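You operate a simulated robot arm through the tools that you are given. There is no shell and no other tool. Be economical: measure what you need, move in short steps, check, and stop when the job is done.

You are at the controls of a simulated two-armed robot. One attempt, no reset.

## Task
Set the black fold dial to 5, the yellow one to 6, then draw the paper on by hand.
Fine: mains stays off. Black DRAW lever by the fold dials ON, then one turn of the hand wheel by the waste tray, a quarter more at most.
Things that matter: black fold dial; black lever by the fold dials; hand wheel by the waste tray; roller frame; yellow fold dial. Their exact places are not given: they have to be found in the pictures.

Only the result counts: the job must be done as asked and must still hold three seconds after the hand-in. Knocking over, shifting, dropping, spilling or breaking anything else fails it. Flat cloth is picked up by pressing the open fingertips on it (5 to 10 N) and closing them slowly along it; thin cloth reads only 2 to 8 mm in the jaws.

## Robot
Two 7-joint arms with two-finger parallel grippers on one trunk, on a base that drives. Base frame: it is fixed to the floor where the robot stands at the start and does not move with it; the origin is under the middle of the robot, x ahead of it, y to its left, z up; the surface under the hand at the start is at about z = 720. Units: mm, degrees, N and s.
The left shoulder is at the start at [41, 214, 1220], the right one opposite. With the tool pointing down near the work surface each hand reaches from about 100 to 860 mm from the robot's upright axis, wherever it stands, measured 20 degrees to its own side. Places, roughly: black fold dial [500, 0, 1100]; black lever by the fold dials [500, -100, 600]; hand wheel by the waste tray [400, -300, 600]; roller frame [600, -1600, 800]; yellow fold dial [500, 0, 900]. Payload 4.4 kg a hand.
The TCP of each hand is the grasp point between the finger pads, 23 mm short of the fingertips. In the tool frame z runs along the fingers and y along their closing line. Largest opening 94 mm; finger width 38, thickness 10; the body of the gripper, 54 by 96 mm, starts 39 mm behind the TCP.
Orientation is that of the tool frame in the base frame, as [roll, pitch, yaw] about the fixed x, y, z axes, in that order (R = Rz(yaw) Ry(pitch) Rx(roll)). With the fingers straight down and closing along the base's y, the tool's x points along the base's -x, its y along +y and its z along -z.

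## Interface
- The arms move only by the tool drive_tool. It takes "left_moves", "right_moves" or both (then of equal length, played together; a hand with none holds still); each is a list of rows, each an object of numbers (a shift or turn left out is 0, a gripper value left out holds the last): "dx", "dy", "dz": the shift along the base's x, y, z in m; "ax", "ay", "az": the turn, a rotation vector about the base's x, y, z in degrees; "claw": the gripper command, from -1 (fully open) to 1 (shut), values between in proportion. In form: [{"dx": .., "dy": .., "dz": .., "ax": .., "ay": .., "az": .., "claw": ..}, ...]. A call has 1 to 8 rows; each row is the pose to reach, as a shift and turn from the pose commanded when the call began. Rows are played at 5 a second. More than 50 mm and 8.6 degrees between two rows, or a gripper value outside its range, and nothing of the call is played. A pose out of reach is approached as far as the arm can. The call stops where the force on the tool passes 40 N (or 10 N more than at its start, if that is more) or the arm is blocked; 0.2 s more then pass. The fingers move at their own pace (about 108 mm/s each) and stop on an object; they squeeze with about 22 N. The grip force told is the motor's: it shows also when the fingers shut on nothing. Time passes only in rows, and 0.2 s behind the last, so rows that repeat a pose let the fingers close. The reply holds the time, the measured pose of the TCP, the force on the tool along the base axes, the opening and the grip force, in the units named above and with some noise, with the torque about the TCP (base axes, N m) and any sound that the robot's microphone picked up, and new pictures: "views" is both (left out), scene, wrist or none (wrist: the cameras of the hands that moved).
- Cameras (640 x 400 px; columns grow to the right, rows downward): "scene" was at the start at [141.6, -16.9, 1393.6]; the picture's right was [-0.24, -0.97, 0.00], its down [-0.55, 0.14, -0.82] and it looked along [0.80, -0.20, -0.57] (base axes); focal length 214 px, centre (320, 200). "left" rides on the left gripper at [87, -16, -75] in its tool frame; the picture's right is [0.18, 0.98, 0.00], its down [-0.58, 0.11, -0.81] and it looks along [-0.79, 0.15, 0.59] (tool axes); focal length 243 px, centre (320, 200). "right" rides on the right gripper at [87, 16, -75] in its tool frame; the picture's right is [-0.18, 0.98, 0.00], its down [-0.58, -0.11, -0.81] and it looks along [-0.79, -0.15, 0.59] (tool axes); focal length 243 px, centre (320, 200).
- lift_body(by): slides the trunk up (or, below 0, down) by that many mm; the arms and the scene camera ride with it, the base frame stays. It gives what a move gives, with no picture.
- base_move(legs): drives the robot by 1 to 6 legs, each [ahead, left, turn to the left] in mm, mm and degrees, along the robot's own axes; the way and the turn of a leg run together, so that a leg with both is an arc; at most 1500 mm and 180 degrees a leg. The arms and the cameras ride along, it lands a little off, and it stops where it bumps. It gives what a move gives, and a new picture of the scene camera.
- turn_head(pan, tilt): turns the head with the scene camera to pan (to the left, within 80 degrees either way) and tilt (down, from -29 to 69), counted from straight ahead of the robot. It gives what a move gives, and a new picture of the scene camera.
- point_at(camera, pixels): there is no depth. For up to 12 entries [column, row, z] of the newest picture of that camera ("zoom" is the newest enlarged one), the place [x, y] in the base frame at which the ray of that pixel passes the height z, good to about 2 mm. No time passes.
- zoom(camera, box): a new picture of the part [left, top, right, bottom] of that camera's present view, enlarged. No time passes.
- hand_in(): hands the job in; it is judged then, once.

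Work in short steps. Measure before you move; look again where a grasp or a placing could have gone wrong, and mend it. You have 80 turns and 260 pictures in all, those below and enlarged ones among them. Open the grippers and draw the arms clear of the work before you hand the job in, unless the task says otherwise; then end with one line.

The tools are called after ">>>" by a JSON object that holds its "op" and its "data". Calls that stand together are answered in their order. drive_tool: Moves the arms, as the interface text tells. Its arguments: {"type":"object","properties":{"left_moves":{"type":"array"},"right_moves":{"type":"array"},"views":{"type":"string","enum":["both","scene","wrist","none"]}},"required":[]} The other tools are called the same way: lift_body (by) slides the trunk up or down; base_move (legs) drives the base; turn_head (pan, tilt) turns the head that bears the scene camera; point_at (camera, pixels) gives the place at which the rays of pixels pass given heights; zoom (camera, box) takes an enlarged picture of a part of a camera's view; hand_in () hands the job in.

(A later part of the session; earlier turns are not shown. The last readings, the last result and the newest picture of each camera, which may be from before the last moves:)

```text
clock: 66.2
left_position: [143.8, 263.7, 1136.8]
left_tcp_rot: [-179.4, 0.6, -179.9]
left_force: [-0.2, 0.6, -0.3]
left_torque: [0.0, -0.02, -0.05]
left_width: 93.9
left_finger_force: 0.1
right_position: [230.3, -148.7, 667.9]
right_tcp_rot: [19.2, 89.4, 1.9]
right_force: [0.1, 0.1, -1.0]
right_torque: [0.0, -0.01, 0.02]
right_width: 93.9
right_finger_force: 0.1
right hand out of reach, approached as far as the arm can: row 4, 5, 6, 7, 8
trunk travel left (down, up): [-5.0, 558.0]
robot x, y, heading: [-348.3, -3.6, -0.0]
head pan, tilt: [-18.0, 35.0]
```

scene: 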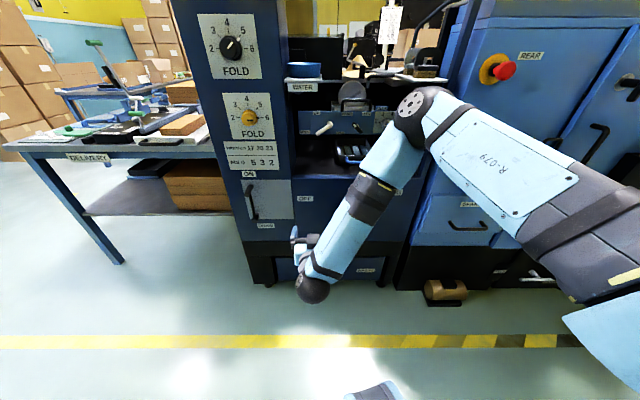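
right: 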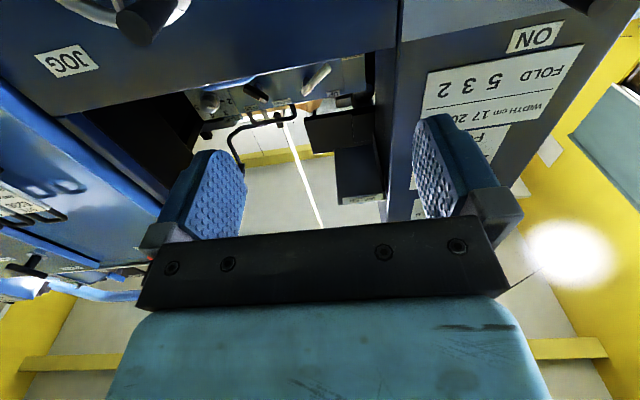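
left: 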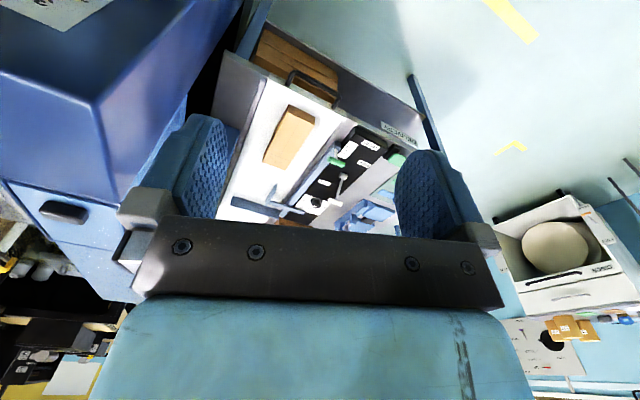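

Rightward reach is limited by the arm, so I move the base 240 mm right instead, carrying the hand in front of the wheel.

>>> {"op": "base_move", "data": {"legs": [[0, -240, 0]]}}

>>> {"op": "drive_tool", "data": {"right_moves": [{"dx": 0.0, "dy": 0.035, "dz": 0.0}, {"dx": 0.0, "dy": 0.07, "dz": -0.02}, {"dx": 0.0, "dy": 0.1, "dz": -0.035}, {"dx": 0.0, "dy": 0.1, "dz": -0.05}], "views": "both"}}

```text
clock: 68.9
left_position: [142.5, 26.3, 1136.1]
left_tcp_rot: [-179.6, 0.5, -179.6]
left_force: [0.6, -0.2, 0.7]
left_torque: [-0.01, 0.01, 0.02]
left_width: 94.0
left_finger_force: 0.0
right_position: [230.0, -386.1, 668.7]
right_tcp_rot: [20.0, 89.4, 3.0]
right_force: [-0.7, -0.1, 0.2]
right_torque: [-0.01, 0.04, 0.01]
right_width: 94.2
right_finger_force: 0.0
trunk travel left (down, up): [-5.0, 558.0]
robot x, y, heading: [-349.6, -239.3, 0.3]
head pan, tilt: [-18.0, 35.0]
```

scene: 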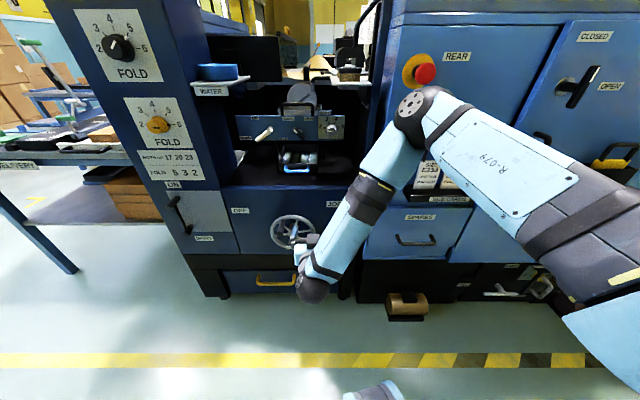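

```text
clock: 69.9
left_position: [143.5, 25.3, 1137.2]
left_tcp_rot: [-179.5, 0.6, -179.7]
left_force: [-0.5, -0.2, 0.5]
left_torque: [0.0, -0.01, 0.02]
left_width: 94.1
left_finger_force: 0.0
right_position: [231.2, -285.8, 618.8]
right_tcp_rot: [18.3, 89.6, 1.1]
right_force: [0.1, 0.1, -0.5]
right_torque: [0.01, -0.04, 0.04]
right_width: 94.2
right_finger_force: 0.1
trunk travel left (down, up): [-5.0, 558.0]
robot x, y, heading: [-351.3, -241.0, 0.2]
head pan, tilt: [-18.0, 35.0]
```

scene: 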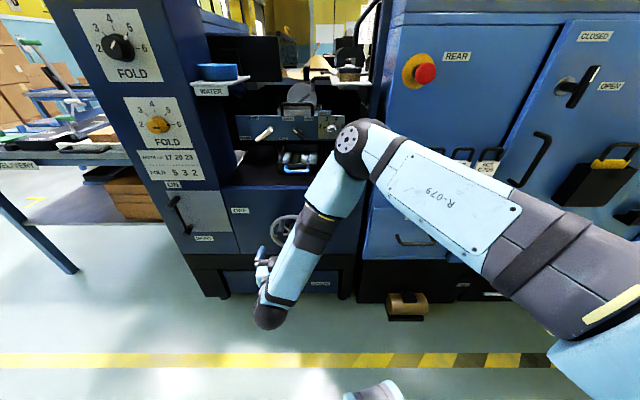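
right: 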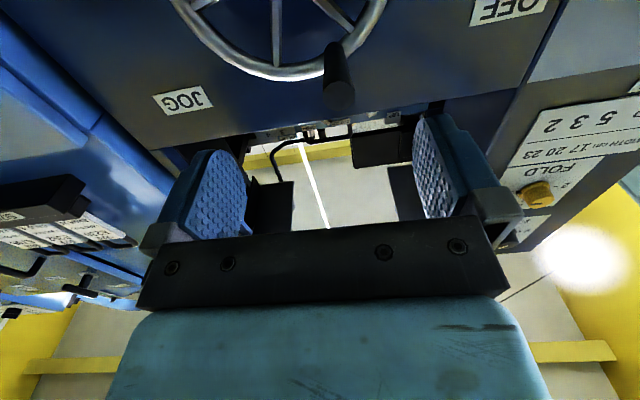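

The handle end at (340,92) gives about [313,−296,619]. To pin down the hub I drop the hand 100 mm and look again.

>>> {"op": "drive_tool", "data": {"right_moves": [{"dx": -0.002, "dy": -0.01, "dz": -0.04}, {"dx": -0.005, "dy": -0.02, "dz": -0.08}, {"dx": -0.008, "dy": -0.03, "dz": -0.11}, {"dx": -0.008, "dy": -0.03, "dz": -0.11}], "views": "wrist"}}

>>> {"op": "zoom", "data": {"camera": "right", "box": [200, 0, 440, 150]}}

```text
clock: 70.9
left_position: [143.3, 26.0, 1137.3]
left_tcp_rot: [-179.6, 0.5, -179.8]
left_force: [-0.4, -0.6, -0.1]
left_torque: [-0.01, -0.02, 0.01]
left_width: 94.1
left_finger_force: 0.1
right_position: [221.5, -300.4, 522.4]
right_tcp_rot: [76.2, 89.8, 58.3]
right_force: [0.1, -0.6, -0.1]
right_torque: [-0.01, 0.0, 0.0]
right_width: 94.1
right_finger_force: 0.0
right hand out of reach, approached as far as the arm can: row 3, 4
trunk travel left (down, up): [-5.0, 558.0]
robot x, y, heading: [-348.7, -240.9, -0.2]
head pan, tilt: [-18.0, 35.0]
```

right: 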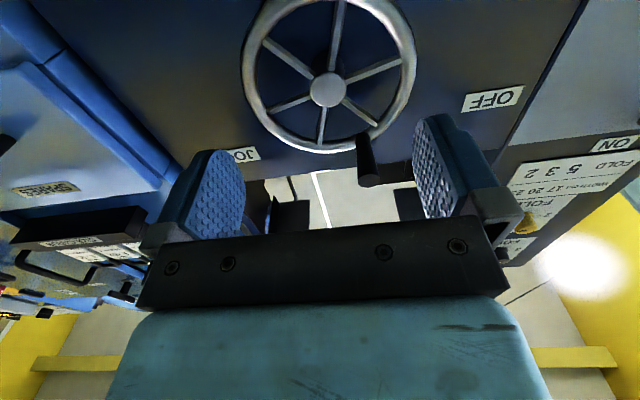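

```text
2.67 times, centred on (320, 75) of right
```

zoom: 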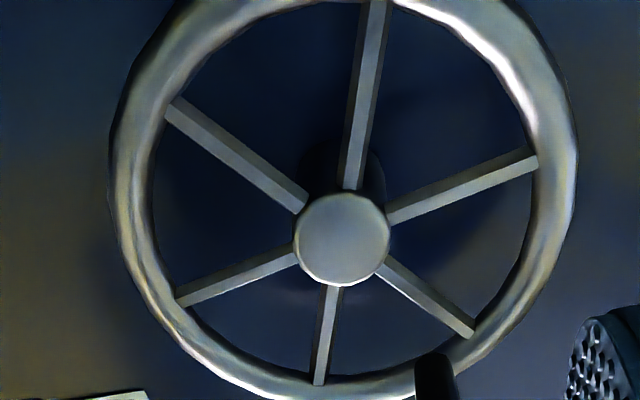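

The wheel is clear now: hub at about 33 mm right of and 63 mm below the handle axis (crank radius ~71 mm), no direction mark. Before turning I look towards the roller frame.

>>> {"op": "turn_head", "data": {"pan": -55, "tilt": 18}}

>>> {"op": "zoom", "data": {"camera": "scene", "box": [200, 60, 520, 260]}}

```text
clock: 71.9
left_position: [143.0, 26.3, 1136.8]
left_tcp_rot: [-179.6, 0.6, -179.7]
left_force: [0.6, -0.2, -0.5]
left_torque: [-0.01, -0.02, 0.05]
left_width: 93.8
left_finger_force: 0.1
right_position: [221.1, -299.8, 522.6]
right_tcp_rot: [77.6, 89.9, 59.8]
right_force: [-0.8, 0.5, 0.3]
right_torque: [-0.02, 0.0, 0.0]
right_width: 94.1
right_finger_force: 0.0
trunk travel left (down, up): [-5.0, 558.0]
robot x, y, heading: [-350.8, -237.5, -0.1]
head pan, tilt: [-55.0, 18.0]
```

scene: 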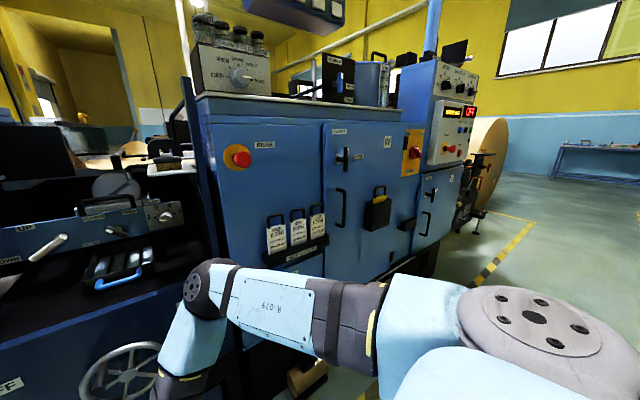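

```text
2.00 times, centred on (360, 160) of scene
```

zoom: 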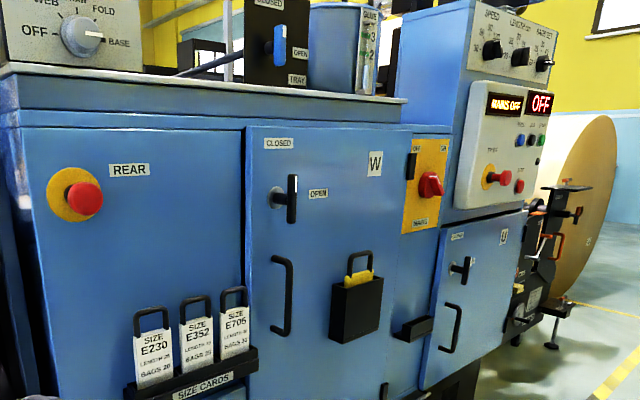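

>>> {"op": "zoom", "data": {"camera": "scene", "box": [430, 100, 530, 240]}}

>>> {"op": "zoom", "data": {"camera": "scene", "box": [0, 150, 210, 300]}}

```text
2.86 times, centred on (480, 170) of scene
```

zoom: 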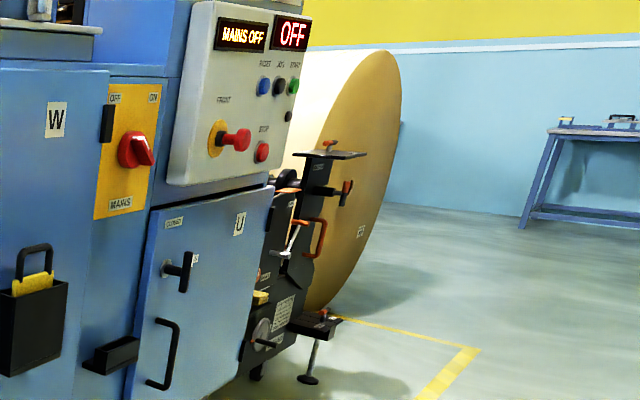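

```text
2.67 times, centred on (105, 225) of scene
```

zoom: 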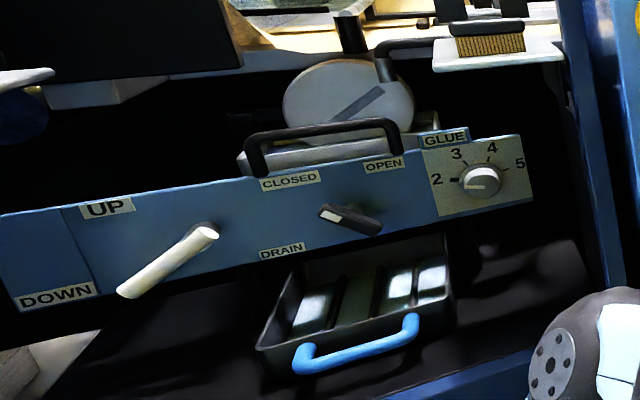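

Mains shows OFF. I have turns to spare, so I drive back and right for a look at the roller frame before turning the wheel.

>>> {"op": "base_move", "data": {"legs": [[-300, 0, 0], [0, -650, 0]]}}

>>> {"op": "zoom", "data": {"camera": "scene", "box": [220, 80, 480, 240]}}

```text
clock: 79.8
left_position: [-154.8, -628.3, 1137.7]
left_tcp_rot: [-179.5, 0.6, -179.5]
left_force: [-0.1, -0.1, 1.1]
left_torque: [0.04, 0.0, -0.02]
left_width: 93.9
left_finger_force: 0.2
right_position: [-77.3, -953.4, 521.4]
right_tcp_rot: [78.6, 89.9, 60.9]
right_force: [-0.3, -0.5, -0.5]
right_torque: [-0.02, -0.02, -0.01]
right_width: 93.9
right_finger_force: 0.1
trunk travel left (down, up): [-5.0, 558.0]
robot x, y, heading: [-645.3, -892.4, 0.1]
head pan, tilt: [-55.0, 18.0]
```

scene: 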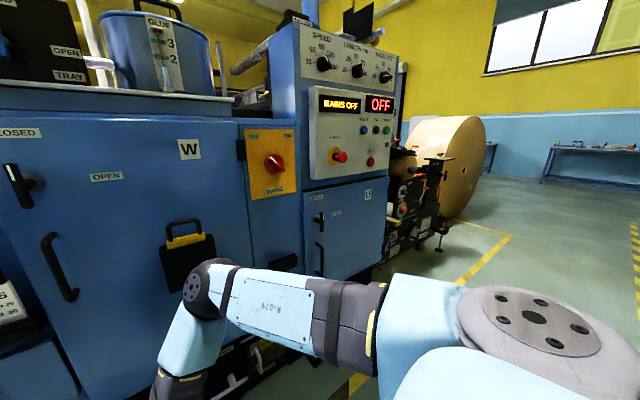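

```text
2.46 times, centred on (350, 160) of scene
```

zoom: 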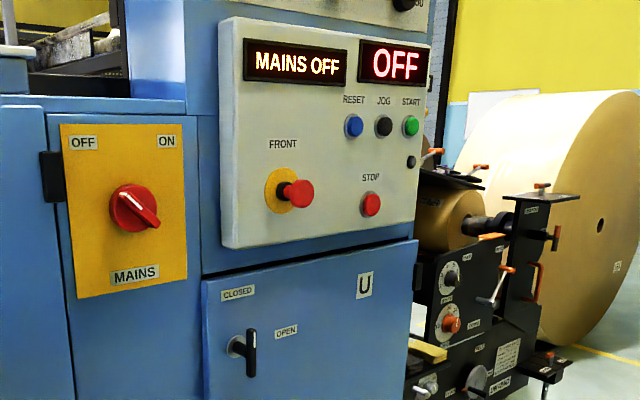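

>>> {"op": "zoom", "data": {"camera": "scene", "box": [380, 140, 470, 260]}}

>>> {"op": "base_move", "data": {"legs": [[-100, -650, 0]]}}

>>> {"op": "turn_head", "data": {"pan": -30, "tilt": 20}}

```text
3.33 times, centred on (425, 200) of scene
```

zoom: 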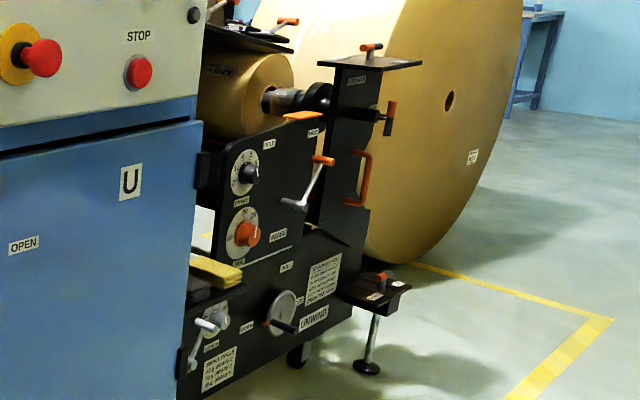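

```text
clock: 85.9
left_position: [-252.3, -1279.5, 1138.0]
left_tcp_rot: [-179.6, 0.5, -179.7]
left_force: [-1.1, 0.4, 0.4]
left_torque: [-0.04, 0.01, -0.04]
left_width: 93.9
left_finger_force: 0.0
right_position: [-176.0, -1607.7, 521.6]
right_tcp_rot: [78.0, 89.8, 60.1]
right_force: [-0.6, -0.4, 0.8]
right_torque: [-0.02, 0.01, 0.01]
right_width: 94.1
right_finger_force: 0.0
trunk travel left (down, up): [-5.0, 558.0]
robot x, y, heading: [-743.5, -1543.7, 0.0]
head pan, tilt: [-55.0, 18.0]
```

scene: 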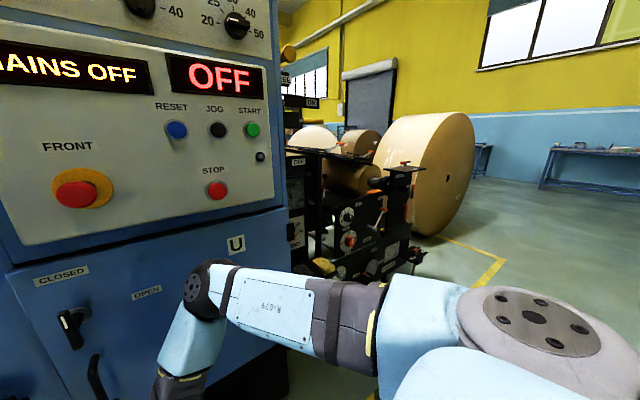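

```text
clock: 86.8
left_position: [-251.9, -1280.2, 1137.3]
left_tcp_rot: [-179.4, 0.5, -179.7]
left_force: [0.3, -0.2, 1.5]
left_torque: [0.02, -0.02, 0.02]
left_width: 94.2
left_finger_force: 0.1
right_position: [-174.9, -1606.8, 522.5]
right_tcp_rot: [77.4, 89.8, 59.4]
right_force: [0.6, -0.4, -0.3]
right_torque: [-0.01, -0.04, 0.03]
right_width: 93.8
right_finger_force: 0.1
trunk travel left (down, up): [-5.0, 558.0]
robot x, y, heading: [-747.8, -1546.3, -0.1]
head pan, tilt: [-30.0, 20.0]
```

scene: 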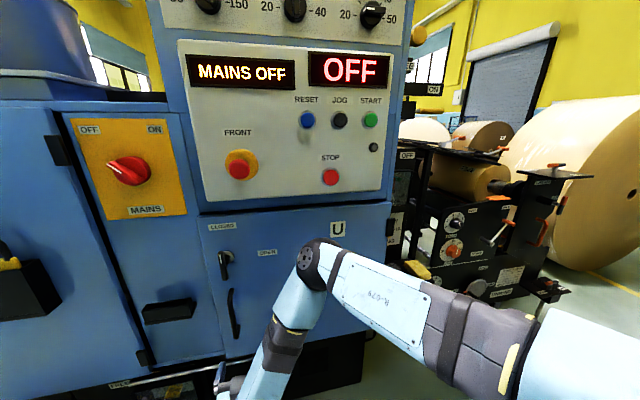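

>>> {"op": "zoom", "data": {"camera": "scene", "box": [385, 50, 575, 180]}}

>>> {"op": "zoom", "data": {"camera": "scene", "box": [385, 180, 565, 310]}}

```text
3.08 times, centred on (480, 115) of scene
```

zoom: 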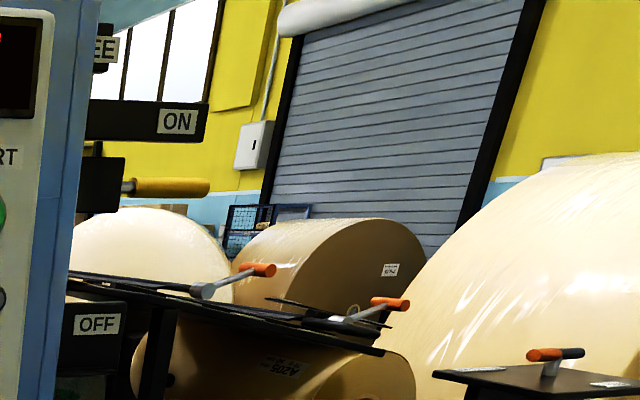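

```text
3.08 times, centred on (475, 245) of scene
```

zoom: 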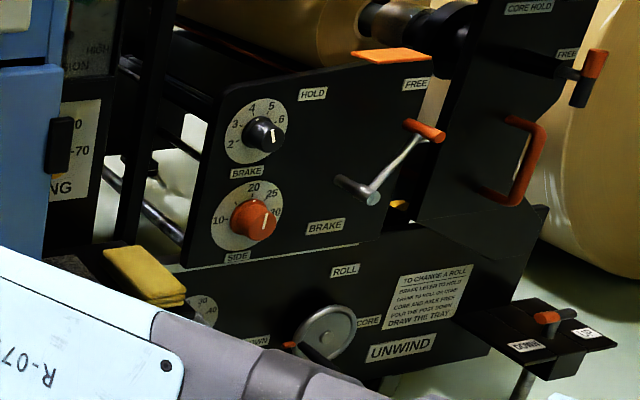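

A yellow-handled lever with FREE/ON/OFF labels is half hidden behind the cabinet. I move further right to see the roller frame's state.

>>> {"op": "base_move", "data": {"legs": [[0, -600, 0]]}}

>>> {"op": "turn_head", "data": {"pan": -2, "tilt": 15}}

```text
clock: 90.3
left_position: [-251.3, -1627.3, 1136.2]
left_tcp_rot: [-179.5, 0.5, -179.7]
left_force: [0.6, 0.6, -1.1]
left_torque: [-0.08, 0.01, 0.01]
left_width: 94.0
left_finger_force: 0.1
right_position: [-179.7, -1949.2, 520.9]
right_tcp_rot: [142.8, 89.4, 125.4]
right_force: [-0.3, -0.1, -0.9]
right_torque: [-0.04, -0.04, -0.02]
right_width: 94.3
right_finger_force: 0.0
trunk travel left (down, up): [-5.0, 558.0]
robot x, y, heading: [-746.1, -1893.3, -0.4]
head pan, tilt: [-30.0, 20.0]
stopped in leg 1: the force on the tool passed its limit at 59 N (the readings are from after the stop); the commanded pose is now the measured one
```

scene: 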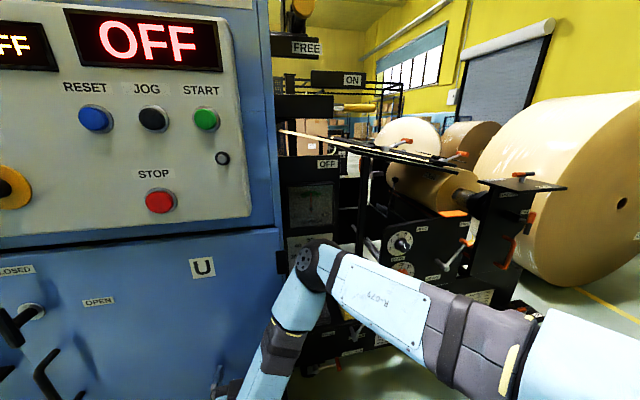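

```text
clock: 91.3
left_position: [-252.0, -1627.9, 1136.3]
left_tcp_rot: [-179.5, 0.5, -179.6]
left_force: [0.1, 1.1, 0.4]
left_torque: [0.02, 0.03, 0.01]
left_width: 94.1
left_finger_force: 0.1
right_position: [-180.0, -1949.6, 521.4]
right_tcp_rot: [142.3, 89.3, 125.1]
right_force: [0.5, 0.0, 0.2]
right_torque: [0.02, -0.04, -0.05]
right_width: 94.2
right_finger_force: 0.1
trunk travel left (down, up): [-5.0, 558.0]
robot x, y, heading: [-745.8, -1894.0, -0.2]
head pan, tilt: [-2.0, 15.0]
```

scene: 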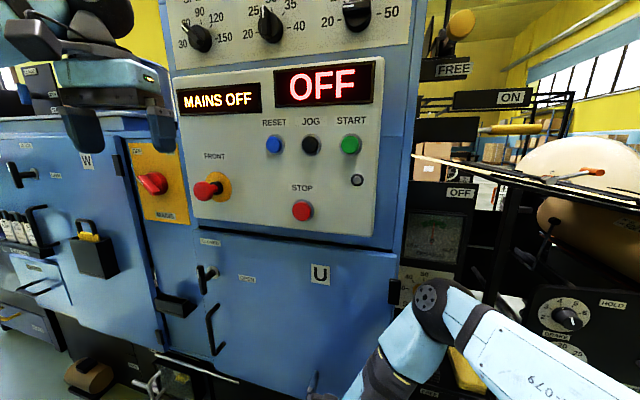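

The hand bumped something at [−180,−1949,521]. I check with the wrist camera what it is.

>>> {"op": "zoom", "data": {"camera": "right", "box": [0, 0, 640, 400]}}

>>> {"op": "zoom", "data": {"camera": "scene", "box": [400, 40, 640, 240]}}

>>> {"op": "turn_head", "data": {"pan": -10, "tilt": 50}}

```text
1.00 times, centred on (320, 200) of right (not enlarged: the box is as wide or as high as the picture)
```

zoom: 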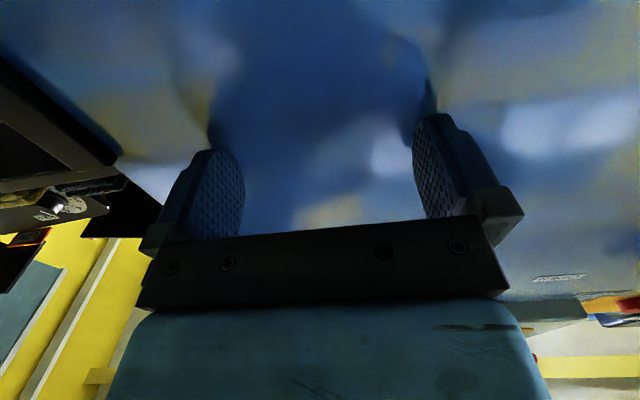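

```text
2.00 times, centred on (520, 140) of scene
```

zoom: 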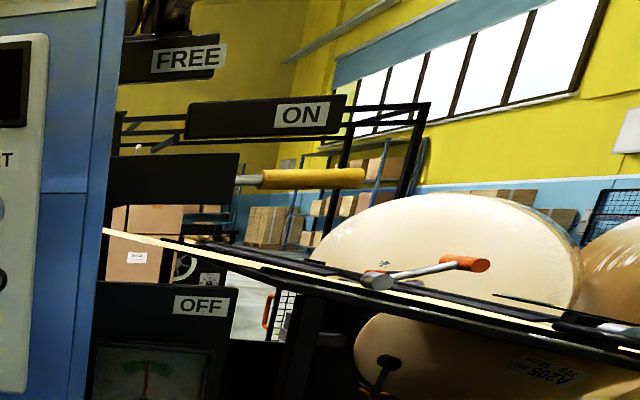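

```text
clock: 92.3
left_position: [-252.1, -1628.1, 1137.6]
left_tcp_rot: [-179.5, 0.6, -179.7]
left_force: [-0.1, 0.2, -0.5]
left_torque: [0.0, -0.01, -0.02]
left_width: 94.0
left_finger_force: 0.2
right_position: [-180.1, -1948.3, 521.2]
right_tcp_rot: [142.3, 89.5, 125.0]
right_force: [-1.3, 0.0, -0.1]
right_torque: [-0.02, -0.05, -0.08]
right_width: 94.2
right_finger_force: 0.1
trunk travel left (down, up): [-5.0, 558.0]
robot x, y, heading: [-743.5, -1892.5, -0.0]
head pan, tilt: [-10.0, 50.0]
```

scene: 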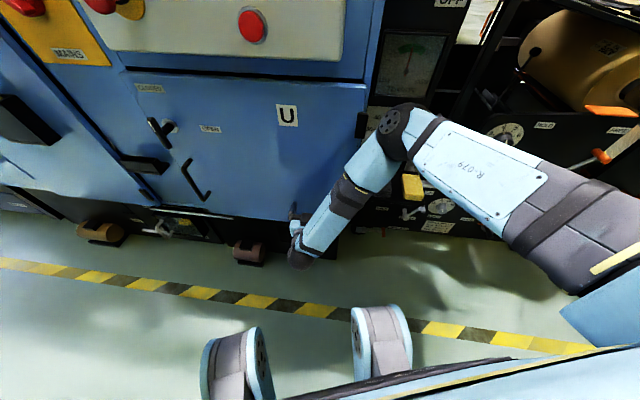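

The fingertips only touched the flat U door; nothing moved. I back away first, then return to the wheel position.

>>> {"op": "base_move", "data": {"legs": [[-120, 0, 0], [0, 1400, 0], [0, 250, 0]]}}

>>> {"op": "turn_head", "data": {"pan": -18, "tilt": 35}}

```text
clock: 107.9
left_position: [-361.6, 5.3, 1137.9]
left_tcp_rot: [-179.5, 0.5, 179.9]
left_force: [-0.1, 0.0, 0.6]
left_torque: [-0.02, -0.01, 0.03]
left_width: 93.9
left_finger_force: 0.1
right_position: [-294.0, -315.9, 521.1]
right_tcp_rot: [142.8, 89.3, 125.0]
right_force: [0.8, -0.6, 0.1]
right_torque: [0.05, 0.02, -0.01]
right_width: 93.7
right_finger_force: 0.0
trunk travel left (down, up): [-5.0, 558.0]
robot x, y, heading: [-857.3, -254.6, -0.6]
head pan, tilt: [-10.0, 50.0]
```

scene: 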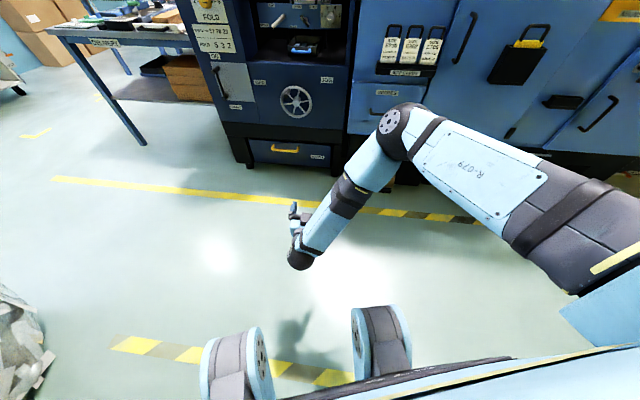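

```text
clock: 108.7
left_position: [-362.8, 5.2, 1137.6]
left_tcp_rot: [-179.5, 0.5, 179.8]
left_force: [0.4, 0.3, 0.5]
left_torque: [-0.04, -0.03, 0.01]
left_width: 93.6
left_finger_force: 0.0
right_position: [-293.0, -315.5, 520.9]
right_tcp_rot: [142.4, 89.4, 124.7]
right_force: [-0.4, -0.9, 0.1]
right_torque: [-0.04, -0.04, -0.03]
right_width: 94.1
right_finger_force: 0.0
trunk travel left (down, up): [-5.0, 558.0]
robot x, y, heading: [-858.1, -253.9, -0.4]
head pan, tilt: [-18.0, 35.0]
```

scene: 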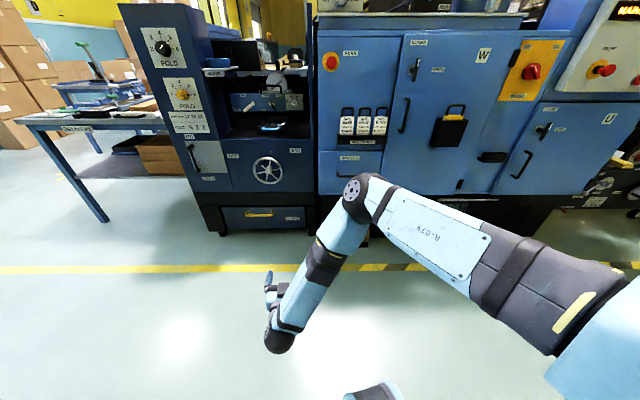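

All doors look shut. I drive ahead to put the base near x=−430, giving the arm a longer, freer stretch to the wheel.

>>> {"op": "base_move", "data": {"legs": [[428, 15, 0.4]]}}

>>> {"op": "drive_tool", "data": {"right_moves": [{"dx": 0.03, "dz": 0.035}, {"dx": 0.06, "dz": 0.07}, {"dx": 0.09, "dz": 0.1}, {"dx": 0.09, "dz": 0.1}], "views": "wrist"}}

```text
clock: 111.3
left_position: [67.3, 21.3, 1138.0]
left_tcp_rot: [-179.6, 0.5, -179.8]
left_force: [-0.5, -0.5, -1.1]
left_torque: [0.0, 0.05, 0.01]
left_width: 94.0
left_finger_force: 0.0
right_position: [137.6, -297.7, 522.2]
right_tcp_rot: [143.5, 89.4, 126.3]
right_force: [0.0, 0.2, -0.7]
right_torque: [-0.04, 0.02, 0.01]
right_width: 94.1
right_finger_force: 0.1
trunk travel left (down, up): [-5.0, 558.0]
robot x, y, heading: [-429.6, -242.5, -0.3]
head pan, tilt: [-18.0, 35.0]
```

scene: 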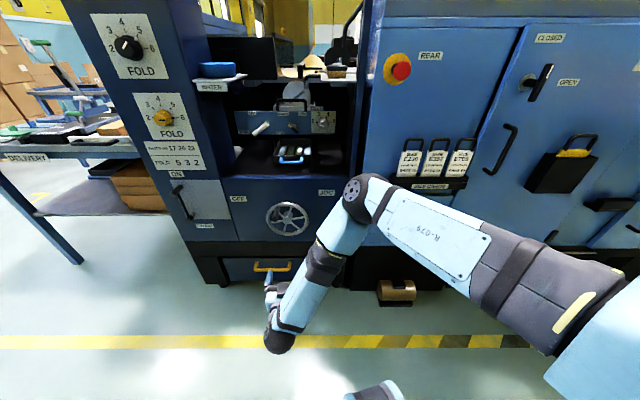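

```text
clock: 112.3
left_position: [66.2, 22.3, 1136.9]
left_tcp_rot: [-179.5, 0.5, -179.8]
left_force: [0.1, 0.4, -0.3]
left_torque: [0.04, -0.02, 0.0]
left_width: 93.9
left_finger_force: 0.0
right_position: [227.5, -298.2, 620.7]
right_tcp_rot: [144.3, 89.4, 127.0]
right_force: [-0.2, 0.4, -0.2]
right_torque: [-0.02, 0.02, -0.01]
right_width: 94.1
right_finger_force: 0.1
trunk travel left (down, up): [-5.0, 558.0]
robot x, y, heading: [-425.1, -241.7, -0.0]
head pan, tilt: [-18.0, 35.0]
```

right: 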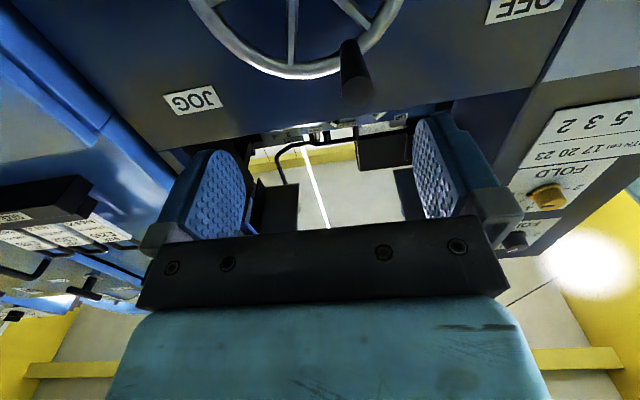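

The handle end at (358,90) again gives [313,−297,620]. I align with its axis, correct the yaw by 1.8°, and advance so the tips stay ~20 mm off the rim, then close.

>>> {"op": "drive_tool", "data": {"right_moves": [{"dx": 0.008, "dy": 0.0226, "az": 1.8}, {"dx": 0.038, "dy": 0.0143, "az": 1.8}, {"dx": 0.068, "dy": 0.006, "az": 1.8}, {"dx": 0.0997, "dy": -0.0028, "az": 1.8}, {"dx": 0.0997, "dy": -0.0028, "az": 1.8}], "views": "wrist"}}

```text
clock: 113.5
left_position: [64.6, 21.1, 1137.9]
left_tcp_rot: [-179.5, 0.5, -179.9]
left_force: [0.4, -0.1, 0.4]
left_torque: [-0.01, -0.03, 0.0]
left_width: 94.1
left_finger_force: 0.1
right_position: [328.1, -300.8, 621.1]
right_tcp_rot: [143.8, 89.4, 128.3]
right_force: [0.6, 0.2, -0.1]
right_torque: [0.02, -0.01, 0.02]
right_width: 94.0
right_finger_force: 0.0
trunk travel left (down, up): [-5.0, 558.0]
robot x, y, heading: [-429.1, -242.0, -0.0]
head pan, tilt: [-18.0, 35.0]
```

right: 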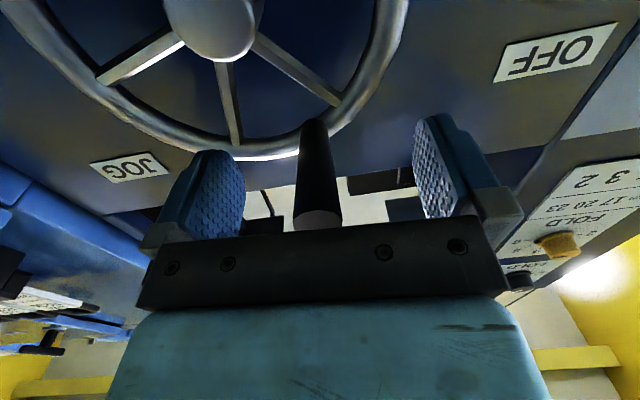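

The handle sits between the fingers (at (315,180)); hub seen at (212,20) gives ~30 mm right and ~61 mm below the handle, radius ~68. I close.

>>> {"op": "drive_tool", "data": {"right_moves": [{"dx": -0.001, "dy": -0.0035, "claw": 0.4}, {"dx": -0.001, "dy": -0.0035, "claw": 1}, {"dx": -0.001, "dy": -0.0035, "claw": 1}, {"dx": -0.001, "dy": -0.0035, "claw": 1}], "views": "wrist"}}

```text
clock: 114.5
left_position: [66.2, 22.1, 1136.8]
left_tcp_rot: [-179.5, 0.5, -179.6]
left_force: [-0.2, -0.3, -0.4]
left_torque: [0.01, 0.04, -0.02]
left_width: 94.2
left_finger_force: 0.0
right_position: [327.1, -305.8, 620.4]
right_tcp_rot: [138.3, 89.4, 122.8]
right_force: [1.4, 5.2, 3.2]
right_torque: [0.32, 0.52, -2.11]
right_width: 20.6
right_finger_force: 45.1
trunk travel left (down, up): [-5.0, 558.0]
robot x, y, heading: [-425.3, -242.6, -0.2]
head pan, tilt: [-18.0, 35.0]
```

right: 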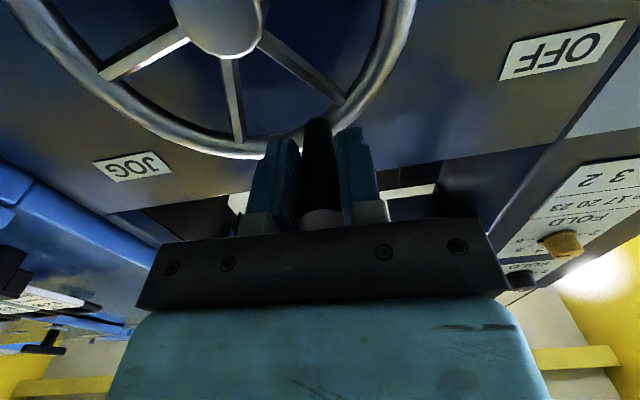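

Handle held (20.6 mm). I start clockwise with a short 50° arc to check the fit of the circle.

>>> {"op": "drive_tool", "data": {"right_moves": [{"dx": -0.0037, "dy": -0.0133, "dz": 0.0054}, {"dx": -0.0076, "dy": -0.0274, "dz": 0.0076}, {"dx": -0.0115, "dy": -0.0416, "dz": 0.0067}, {"dx": -0.0153, "dy": -0.0553, "dz": 0.0025}], "views": "wrist"}}

```text
clock: 115.5
left_position: [68.5, 21.5, 1135.3]
left_tcp_rot: [-179.5, 0.5, -179.8]
left_force: [-0.9, 0.4, 0.1]
left_torque: [-0.01, 0.0, 0.0]
left_width: 94.0
left_finger_force: 0.0
right_position: [313.0, -352.8, 624.6]
right_tcp_rot: [165.7, 88.9, 149.7]
right_force: [6.4, 6.1, -15.4]
right_torque: [-0.14, -0.67, -1.96]
right_width: 20.1
right_finger_force: 45.0
right hand out of reach, approached as far as the arm can: row 4
trunk travel left (down, up): [-5.0, 558.0]
robot x, y, heading: [-428.3, -244.4, -0.1]
head pan, tilt: [-18.0, 35.0]
```

right: 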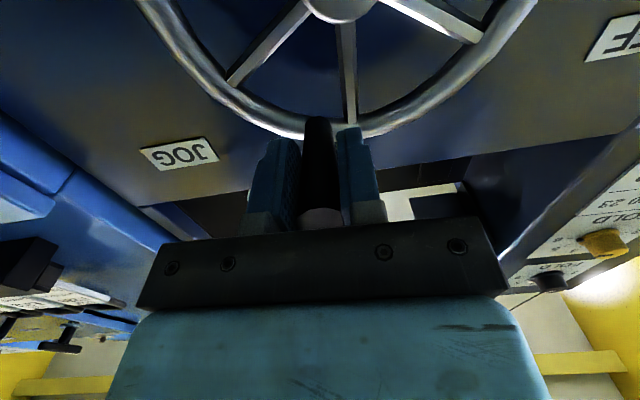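

The wheel follows on a ~67 mm circle (now ~43° turned), but the arm reaches its right limit. I release, withdraw, and shift the base 130 mm right.

>>> {"op": "drive_tool", "data": {"right_moves": [{"claw": -1}, {"claw": -1}, {"claw": -1}, {"dx": -0.03, "dy": 0.008}, {"dx": -0.06, "dy": 0.0165}, {"dx": -0.09, "dy": 0.025}], "views": "none"}}

>>> {"op": "base_move", "data": {"legs": [[0, -130, 0]]}}

>>> {"op": "drive_tool", "data": {"right_moves": [{"dy": 0.03, "az": 0.5}, {"dy": 0.06, "az": 0.5}, {"dy": 0.09, "az": 0.5}, {"dy": 0.122, "az": 0.5}, {"dy": 0.122, "az": 0.5}], "views": "wrist"}}

```text
clock: 116.9
left_position: [65.9, 21.9, 1137.9]
left_tcp_rot: [-179.5, 0.6, -179.7]
left_force: [0.0, -0.4, -0.3]
left_torque: [0.01, 0.02, 0.02]
left_width: 94.0
left_finger_force: 0.1
right_position: [221.9, -327.4, 628.3]
right_tcp_rot: [140.9, 89.5, 125.2]
right_force: [-0.4, -0.1, -0.2]
right_torque: [-0.01, 0.0, -0.01]
right_width: 93.9
right_finger_force: 0.2
trunk travel left (down, up): [-5.0, 558.0]
robot x, y, heading: [-426.1, -243.9, -0.4]
head pan, tilt: [-18.0, 35.0]
```

```text
clock: 118.7
left_position: [66.1, -107.1, 1137.2]
left_tcp_rot: [-179.5, 0.4, -179.8]
left_force: [-0.7, -0.6, -0.1]
left_torque: [0.02, -0.01, 0.05]
left_width: 93.8
left_finger_force: 0.0
right_position: [221.2, -457.3, 628.3]
right_tcp_rot: [141.2, 89.3, 125.7]
right_force: [-0.3, -0.7, -0.4]
right_torque: [0.02, -0.02, 0.0]
right_width: 94.1
right_finger_force: 0.1
trunk travel left (down, up): [-5.0, 558.0]
robot x, y, heading: [-430.6, -374.0, -0.4]
head pan, tilt: [-18.0, 35.0]
```

scene: 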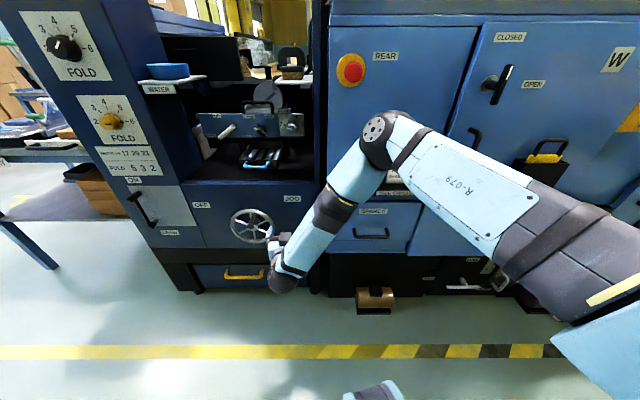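

```text
clock: 119.9
left_position: [66.2, -108.3, 1137.2]
left_tcp_rot: [-179.6, 0.5, -179.8]
left_force: [-0.2, 0.7, -0.4]
left_torque: [0.01, 0.03, 0.01]
left_width: 94.1
left_finger_force: 0.1
right_position: [222.4, -334.4, 629.5]
right_tcp_rot: [142.0, 89.4, 127.0]
right_force: [-0.3, -0.3, 0.0]
right_torque: [0.01, -0.02, 0.0]
right_width: 94.2
right_finger_force: 0.1
trunk travel left (down, up): [-5.0, 558.0]
robot x, y, heading: [-427.2, -369.5, 0.1]
head pan, tilt: [-18.0, 35.0]
```

right: 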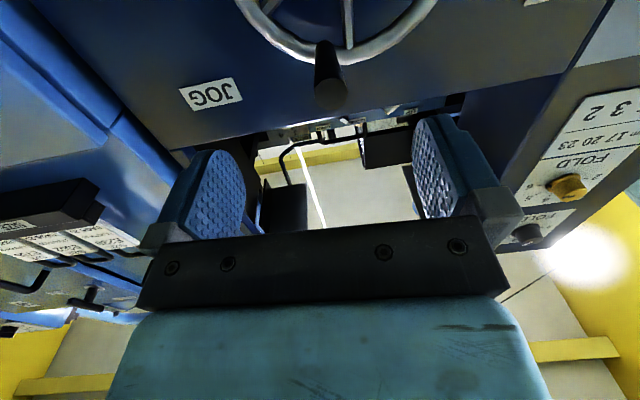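

Handle end at (331,92) gives [298,−348,628], so it stayed put. I advance on it and grip again.

>>> {"op": "drive_tool", "data": {"right_moves": [{"dx": 0.002, "dy": 0.007, "dz": -0.001}, {"dx": 0.032, "dy": -0.001, "dz": -0.001}, {"dx": 0.062, "dy": -0.0095, "dz": -0.001}, {"dx": 0.0904, "dy": -0.0175, "dz": -0.001}, {"dx": 0.0904, "dy": -0.0175, "dz": -0.001}, {"dx": 0.0904, "dy": -0.0175, "dz": -0.001, "claw": 0.4}, {"dx": 0.0904, "dy": -0.0175, "dz": -0.001, "claw": 1}, {"dx": 0.0904, "dy": -0.0175, "dz": -0.001, "claw": 1}], "views": "wrist"}}

```text
clock: 121.7
left_position: [65.9, -107.5, 1136.8]
left_tcp_rot: [-179.5, 0.6, -179.8]
left_force: [0.1, 0.4, -1.0]
left_torque: [0.0, -0.01, 0.0]
left_width: 94.0
left_finger_force: 0.0
right_position: [311.9, -352.9, 626.6]
right_tcp_rot: [141.3, 89.4, 126.2]
right_force: [1.2, 2.7, -1.1]
right_torque: [0.03, -0.04, -2.2]
right_width: 20.7
right_finger_force: 44.1
trunk travel left (down, up): [-5.0, 558.0]
robot x, y, heading: [-426.8, -372.8, 0.0]
head pan, tilt: [-18.0, 35.0]
```

right: 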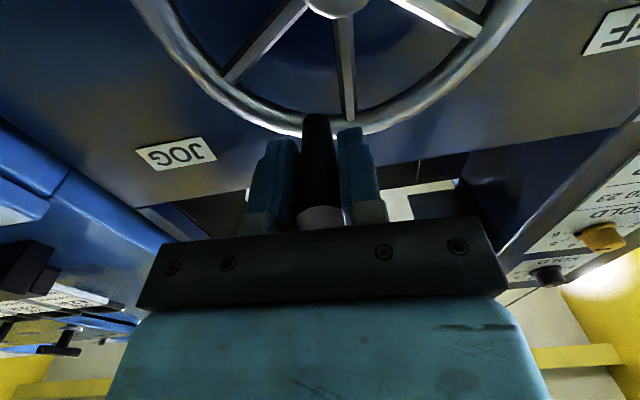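

Gripped again; the circle fits R≈68.5 with the hub at z≈561. I sweep the next 120° clockwise.

>>> {"op": "drive_tool", "data": {"right_moves": [{"dx": -0.0057, "dy": -0.0207, "dz": -0.01}, {"dx": -0.0102, "dy": -0.0368, "dz": -0.0269}, {"dx": -0.0129, "dy": -0.0465, "dz": -0.0485}, {"dx": -0.0134, "dy": -0.0484, "dz": -0.0722}, {"dx": -0.0117, "dy": -0.0424, "dz": -0.0952}, {"dx": -0.0081, "dy": -0.0292, "dz": -0.1146}], "views": "wrist"}}

```text
clock: 123.1
left_position: [66.2, -107.8, 1136.6]
left_tcp_rot: [-179.5, 0.7, -179.8]
left_force: [-0.2, 0.0, 0.6]
left_torque: [0.01, -0.01, 0.01]
left_width: 94.0
left_finger_force: 0.1
right_position: [303.6, -382.1, 514.0]
right_tcp_rot: [162.7, 89.1, 146.9]
right_force: [-6.7, -0.4, 0.4]
right_torque: [-0.1, -0.71, -2.18]
right_width: 20.3
right_finger_force: 44.7
trunk travel left (down, up): [-5.0, 558.0]
robot x, y, heading: [-427.0, -370.0, -0.4]
head pan, tilt: [-18.0, 35.0]
```

right: 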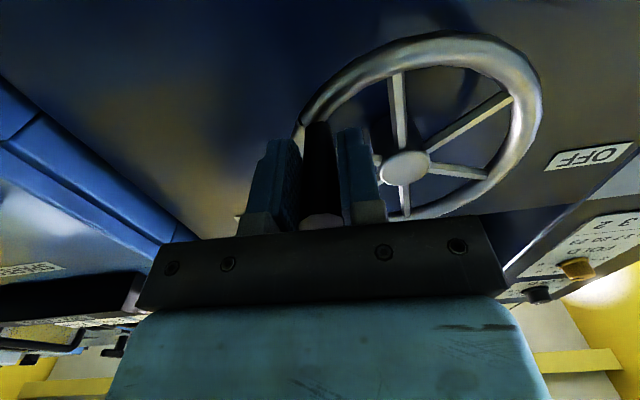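

Forces are tiny and the wheel follows exactly (~161° so far). I sweep the next 160°.

>>> {"op": "drive_tool", "data": {"right_moves": [{"dx": 0.0052, "dy": 0.0189, "dz": -0.0136}, {"dx": 0.0114, "dy": 0.0411, "dz": -0.0197}, {"dx": 0.0177, "dy": 0.0639, "dz": -0.0175}, {"dx": 0.0234, "dy": 0.0846, "dz": -0.0074}, {"dx": 0.0279, "dy": 0.1007, "dz": 0.0095}, {"dx": 0.0306, "dy": 0.1104, "dz": 0.0311}, {"dx": 0.0311, "dy": 0.1123, "dz": 0.0548}, {"dx": 0.0295, "dy": 0.1063, "dz": 0.0778}], "views": "wrist"}}

```text
clock: 125.0
left_position: [64.8, -105.8, 1137.6]
left_tcp_rot: [-179.5, 0.5, -179.5]
left_force: [-0.4, 0.0, -0.7]
left_torque: [0.0, -0.01, -0.02]
left_width: 93.9
left_finger_force: 0.1
right_position: [332.0, -266.7, 596.0]
right_tcp_rot: [108.1, 89.5, 93.7]
right_force: [-1.6, 3.4, 3.4]
right_torque: [0.13, 0.49, -1.67]
right_width: 20.9
right_finger_force: 45.0
trunk travel left (down, up): [-5.0, 558.0]
robot x, y, heading: [-424.0, -370.2, 0.1]
head pan, tilt: [-18.0, 35.0]
stopped in row 8 (right hand): the force on the tool passed its limit at 46 N (the readings are from after the stop); the commanded pose is now the measured one
```

right: 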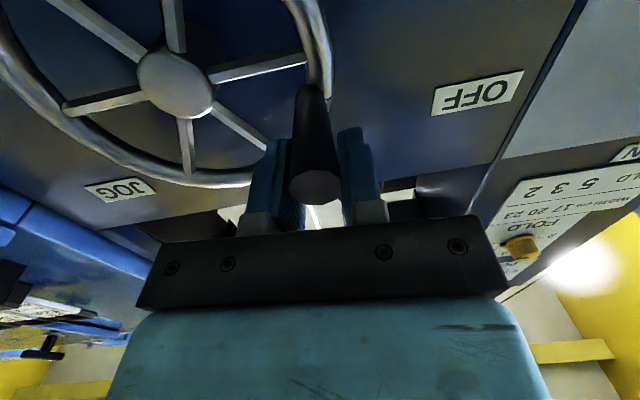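

The handle slipped ~11 mm along the pads near the 9 o'clock side, where the pull runs along the fingers. I open, recentre 10 mm lower and rotate the hand −34° so the closing line follows the motion.

>>> {"op": "drive_tool", "data": {"right_moves": [{"claw": -1}, {"claw": -1, "dz": -0.005}, {"claw": -1, "dz": -0.01}, {"dz": -0.01, "ax": -8.13, "ay": 2.25}, {"dz": -0.01, "ax": -16.27, "ay": 4.5}, {"dz": -0.01, "ax": -24.4, "ay": 6.75}, {"dz": -0.01, "ax": -32.5, "ay": 9.0}, {"dz": -0.01, "ax": -32.5, "ay": 9.0}], "views": "wrist"}}

```text
clock: 126.8
left_position: [64.7, -104.8, 1137.7]
left_tcp_rot: [-179.4, 0.5, -179.6]
left_force: [0.0, 0.2, 1.4]
left_torque: [0.0, 0.01, -0.02]
left_width: 94.2
left_finger_force: 0.1
right_position: [333.1, -268.2, 584.1]
right_tcp_rot: [-91.5, 56.7, -105.9]
right_force: [0.4, -0.2, -0.8]
right_torque: [-0.02, 0.02, 0.0]
right_width: 94.1
right_finger_force: 0.3
trunk travel left (down, up): [-5.0, 558.0]
robot x, y, heading: [-431.1, -371.1, -0.0]
head pan, tilt: [-18.0, 35.0]
```

right: 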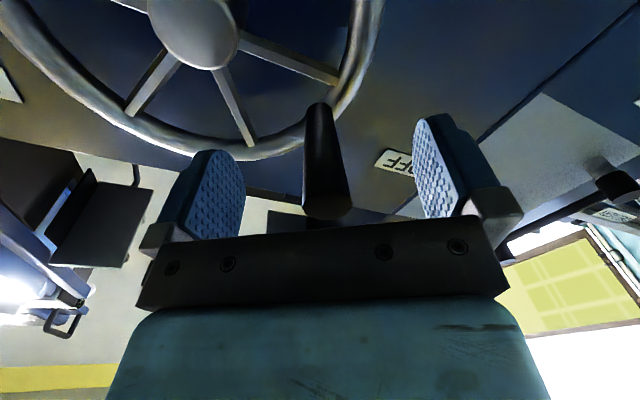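

Hub geometry refits to centre u=240, z=557, R≈73; about 315° has been turned. I close on the handle with a 3 mm trim.

>>> {"op": "drive_tool", "data": {"right_moves": [{"dx": 0.0007, "dy": 0.0024, "dz": -0.0016}, {"dx": 0.0007, "dy": 0.0024, "dz": -0.0016, "claw": 0.4}, {"dx": 0.0007, "dy": 0.0024, "dz": -0.0016, "claw": 1}, {"dx": 0.0007, "dy": 0.0024, "dz": -0.0016, "claw": 1}, {"dx": 0.0007, "dy": 0.0024, "dz": -0.0016, "claw": 1}], "views": "wrist"}}

```text
clock: 128.0
left_position: [66.3, -104.6, 1137.1]
left_tcp_rot: [-179.5, 0.5, -179.6]
left_force: [-0.5, 0.2, -0.8]
left_torque: [-0.01, -0.01, 0.01]
left_width: 93.8
left_finger_force: 0.1
right_position: [334.2, -266.6, 581.5]
right_tcp_rot: [-91.4, 56.8, -106.0]
right_force: [-0.5, 0.5, -1.8]
right_torque: [-0.19, -0.82, -1.63]
right_width: 20.9
right_finger_force: 45.1
trunk travel left (down, up): [-5.0, 558.0]
robot x, y, heading: [-430.8, -368.8, -0.1]
head pan, tilt: [-18.0, 35.0]
```

right: 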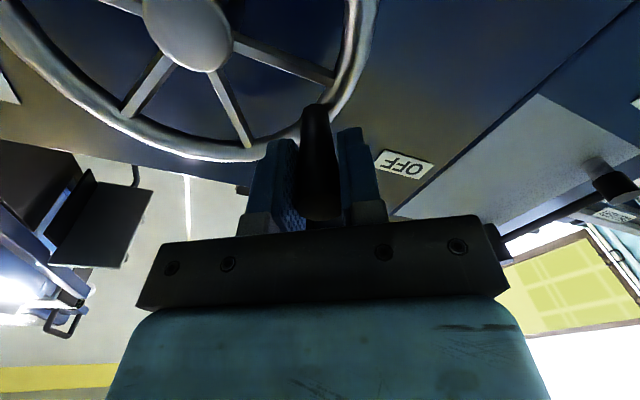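

Gripped squarely. I carry the handle over the remaining ~85° in smaller steps.

>>> {"op": "drive_tool", "data": {"right_moves": [{"dx": -0.0012, "dy": -0.0045, "dz": 0.0102}, {"dx": -0.0026, "dy": -0.0094, "dz": 0.0195}, {"dx": -0.0045, "dy": -0.0162, "dz": 0.0278}, {"dx": -0.0066, "dy": -0.0237, "dz": 0.0352}, {"dx": -0.0091, "dy": -0.0327, "dz": 0.0413}, {"dx": -0.0116, "dy": -0.042, "dz": 0.0459}, {"dx": -0.0144, "dy": -0.0521, "dz": 0.0488}, {"dx": -0.0173, "dy": -0.0625, "dz": 0.0506}], "views": "wrist"}}

```text
clock: 129.8
left_position: [65.3, -105.3, 1137.2]
left_tcp_rot: [-179.4, 0.5, -179.6]
left_force: [-0.4, 0.9, 0.1]
left_torque: [0.01, 0.02, 0.01]
left_width: 93.9
left_finger_force: 0.1
right_position: [315.6, -327.6, 631.7]
right_tcp_rot: [-91.6, 56.8, -106.0]
right_force: [-17.6, 10.0, -4.7]
right_torque: [0.08, -0.42, -1.78]
right_width: 20.9
right_finger_force: 44.8
trunk travel left (down, up): [-5.0, 558.0]
robot x, y, heading: [-425.2, -371.5, 0.4]
head pan, tilt: [-18.0, 35.0]
```

right: 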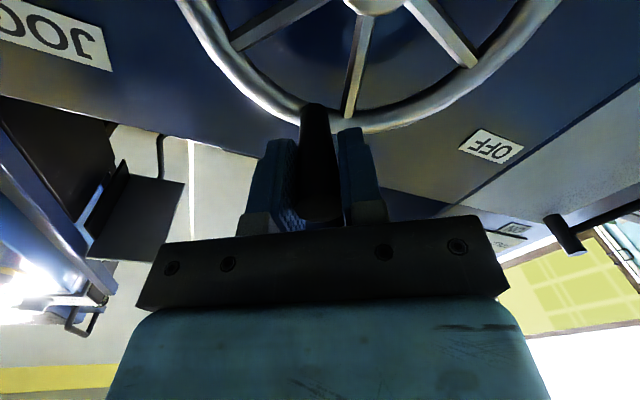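

About 380° has been turned by now. I add ~18° more for a margin inside the allowed quarter.

>>> {"op": "drive_tool", "data": {"right_moves": [{"dx": -0.0035, "dy": -0.0098, "dz": 0.0005}, {"dx": -0.0072, "dy": -0.0195, "dz": -0.001}, {"dx": -0.0072, "dy": -0.0195, "dz": -0.001}], "views": "wrist"}}

```text
clock: 130.6
left_position: [65.9, -104.8, 1137.1]
left_tcp_rot: [-179.4, 0.4, -179.6]
left_force: [0.0, 0.6, -0.5]
left_torque: [-0.02, 0.03, -0.03]
left_width: 94.0
left_finger_force: 0.0
right_position: [310.0, -348.8, 631.8]
right_tcp_rot: [-91.5, 56.7, -106.0]
right_force: [-7.1, 10.2, -11.6]
right_torque: [-0.07, -0.92, -1.68]
right_width: 20.7
right_finger_force: 44.7
trunk travel left (down, up): [-5.0, 558.0]
robot x, y, heading: [-424.5, -371.6, 0.1]
head pan, tilt: [-18.0, 35.0]
```

right: 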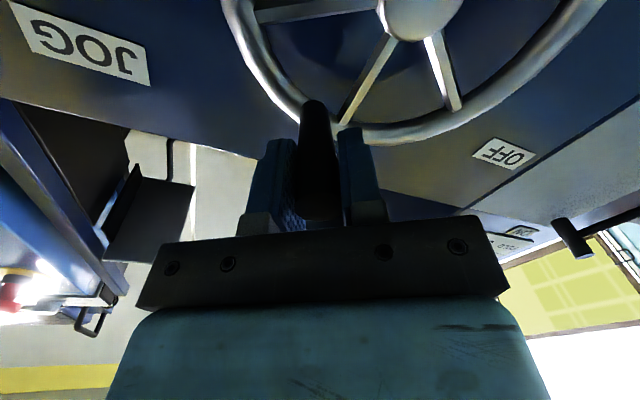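

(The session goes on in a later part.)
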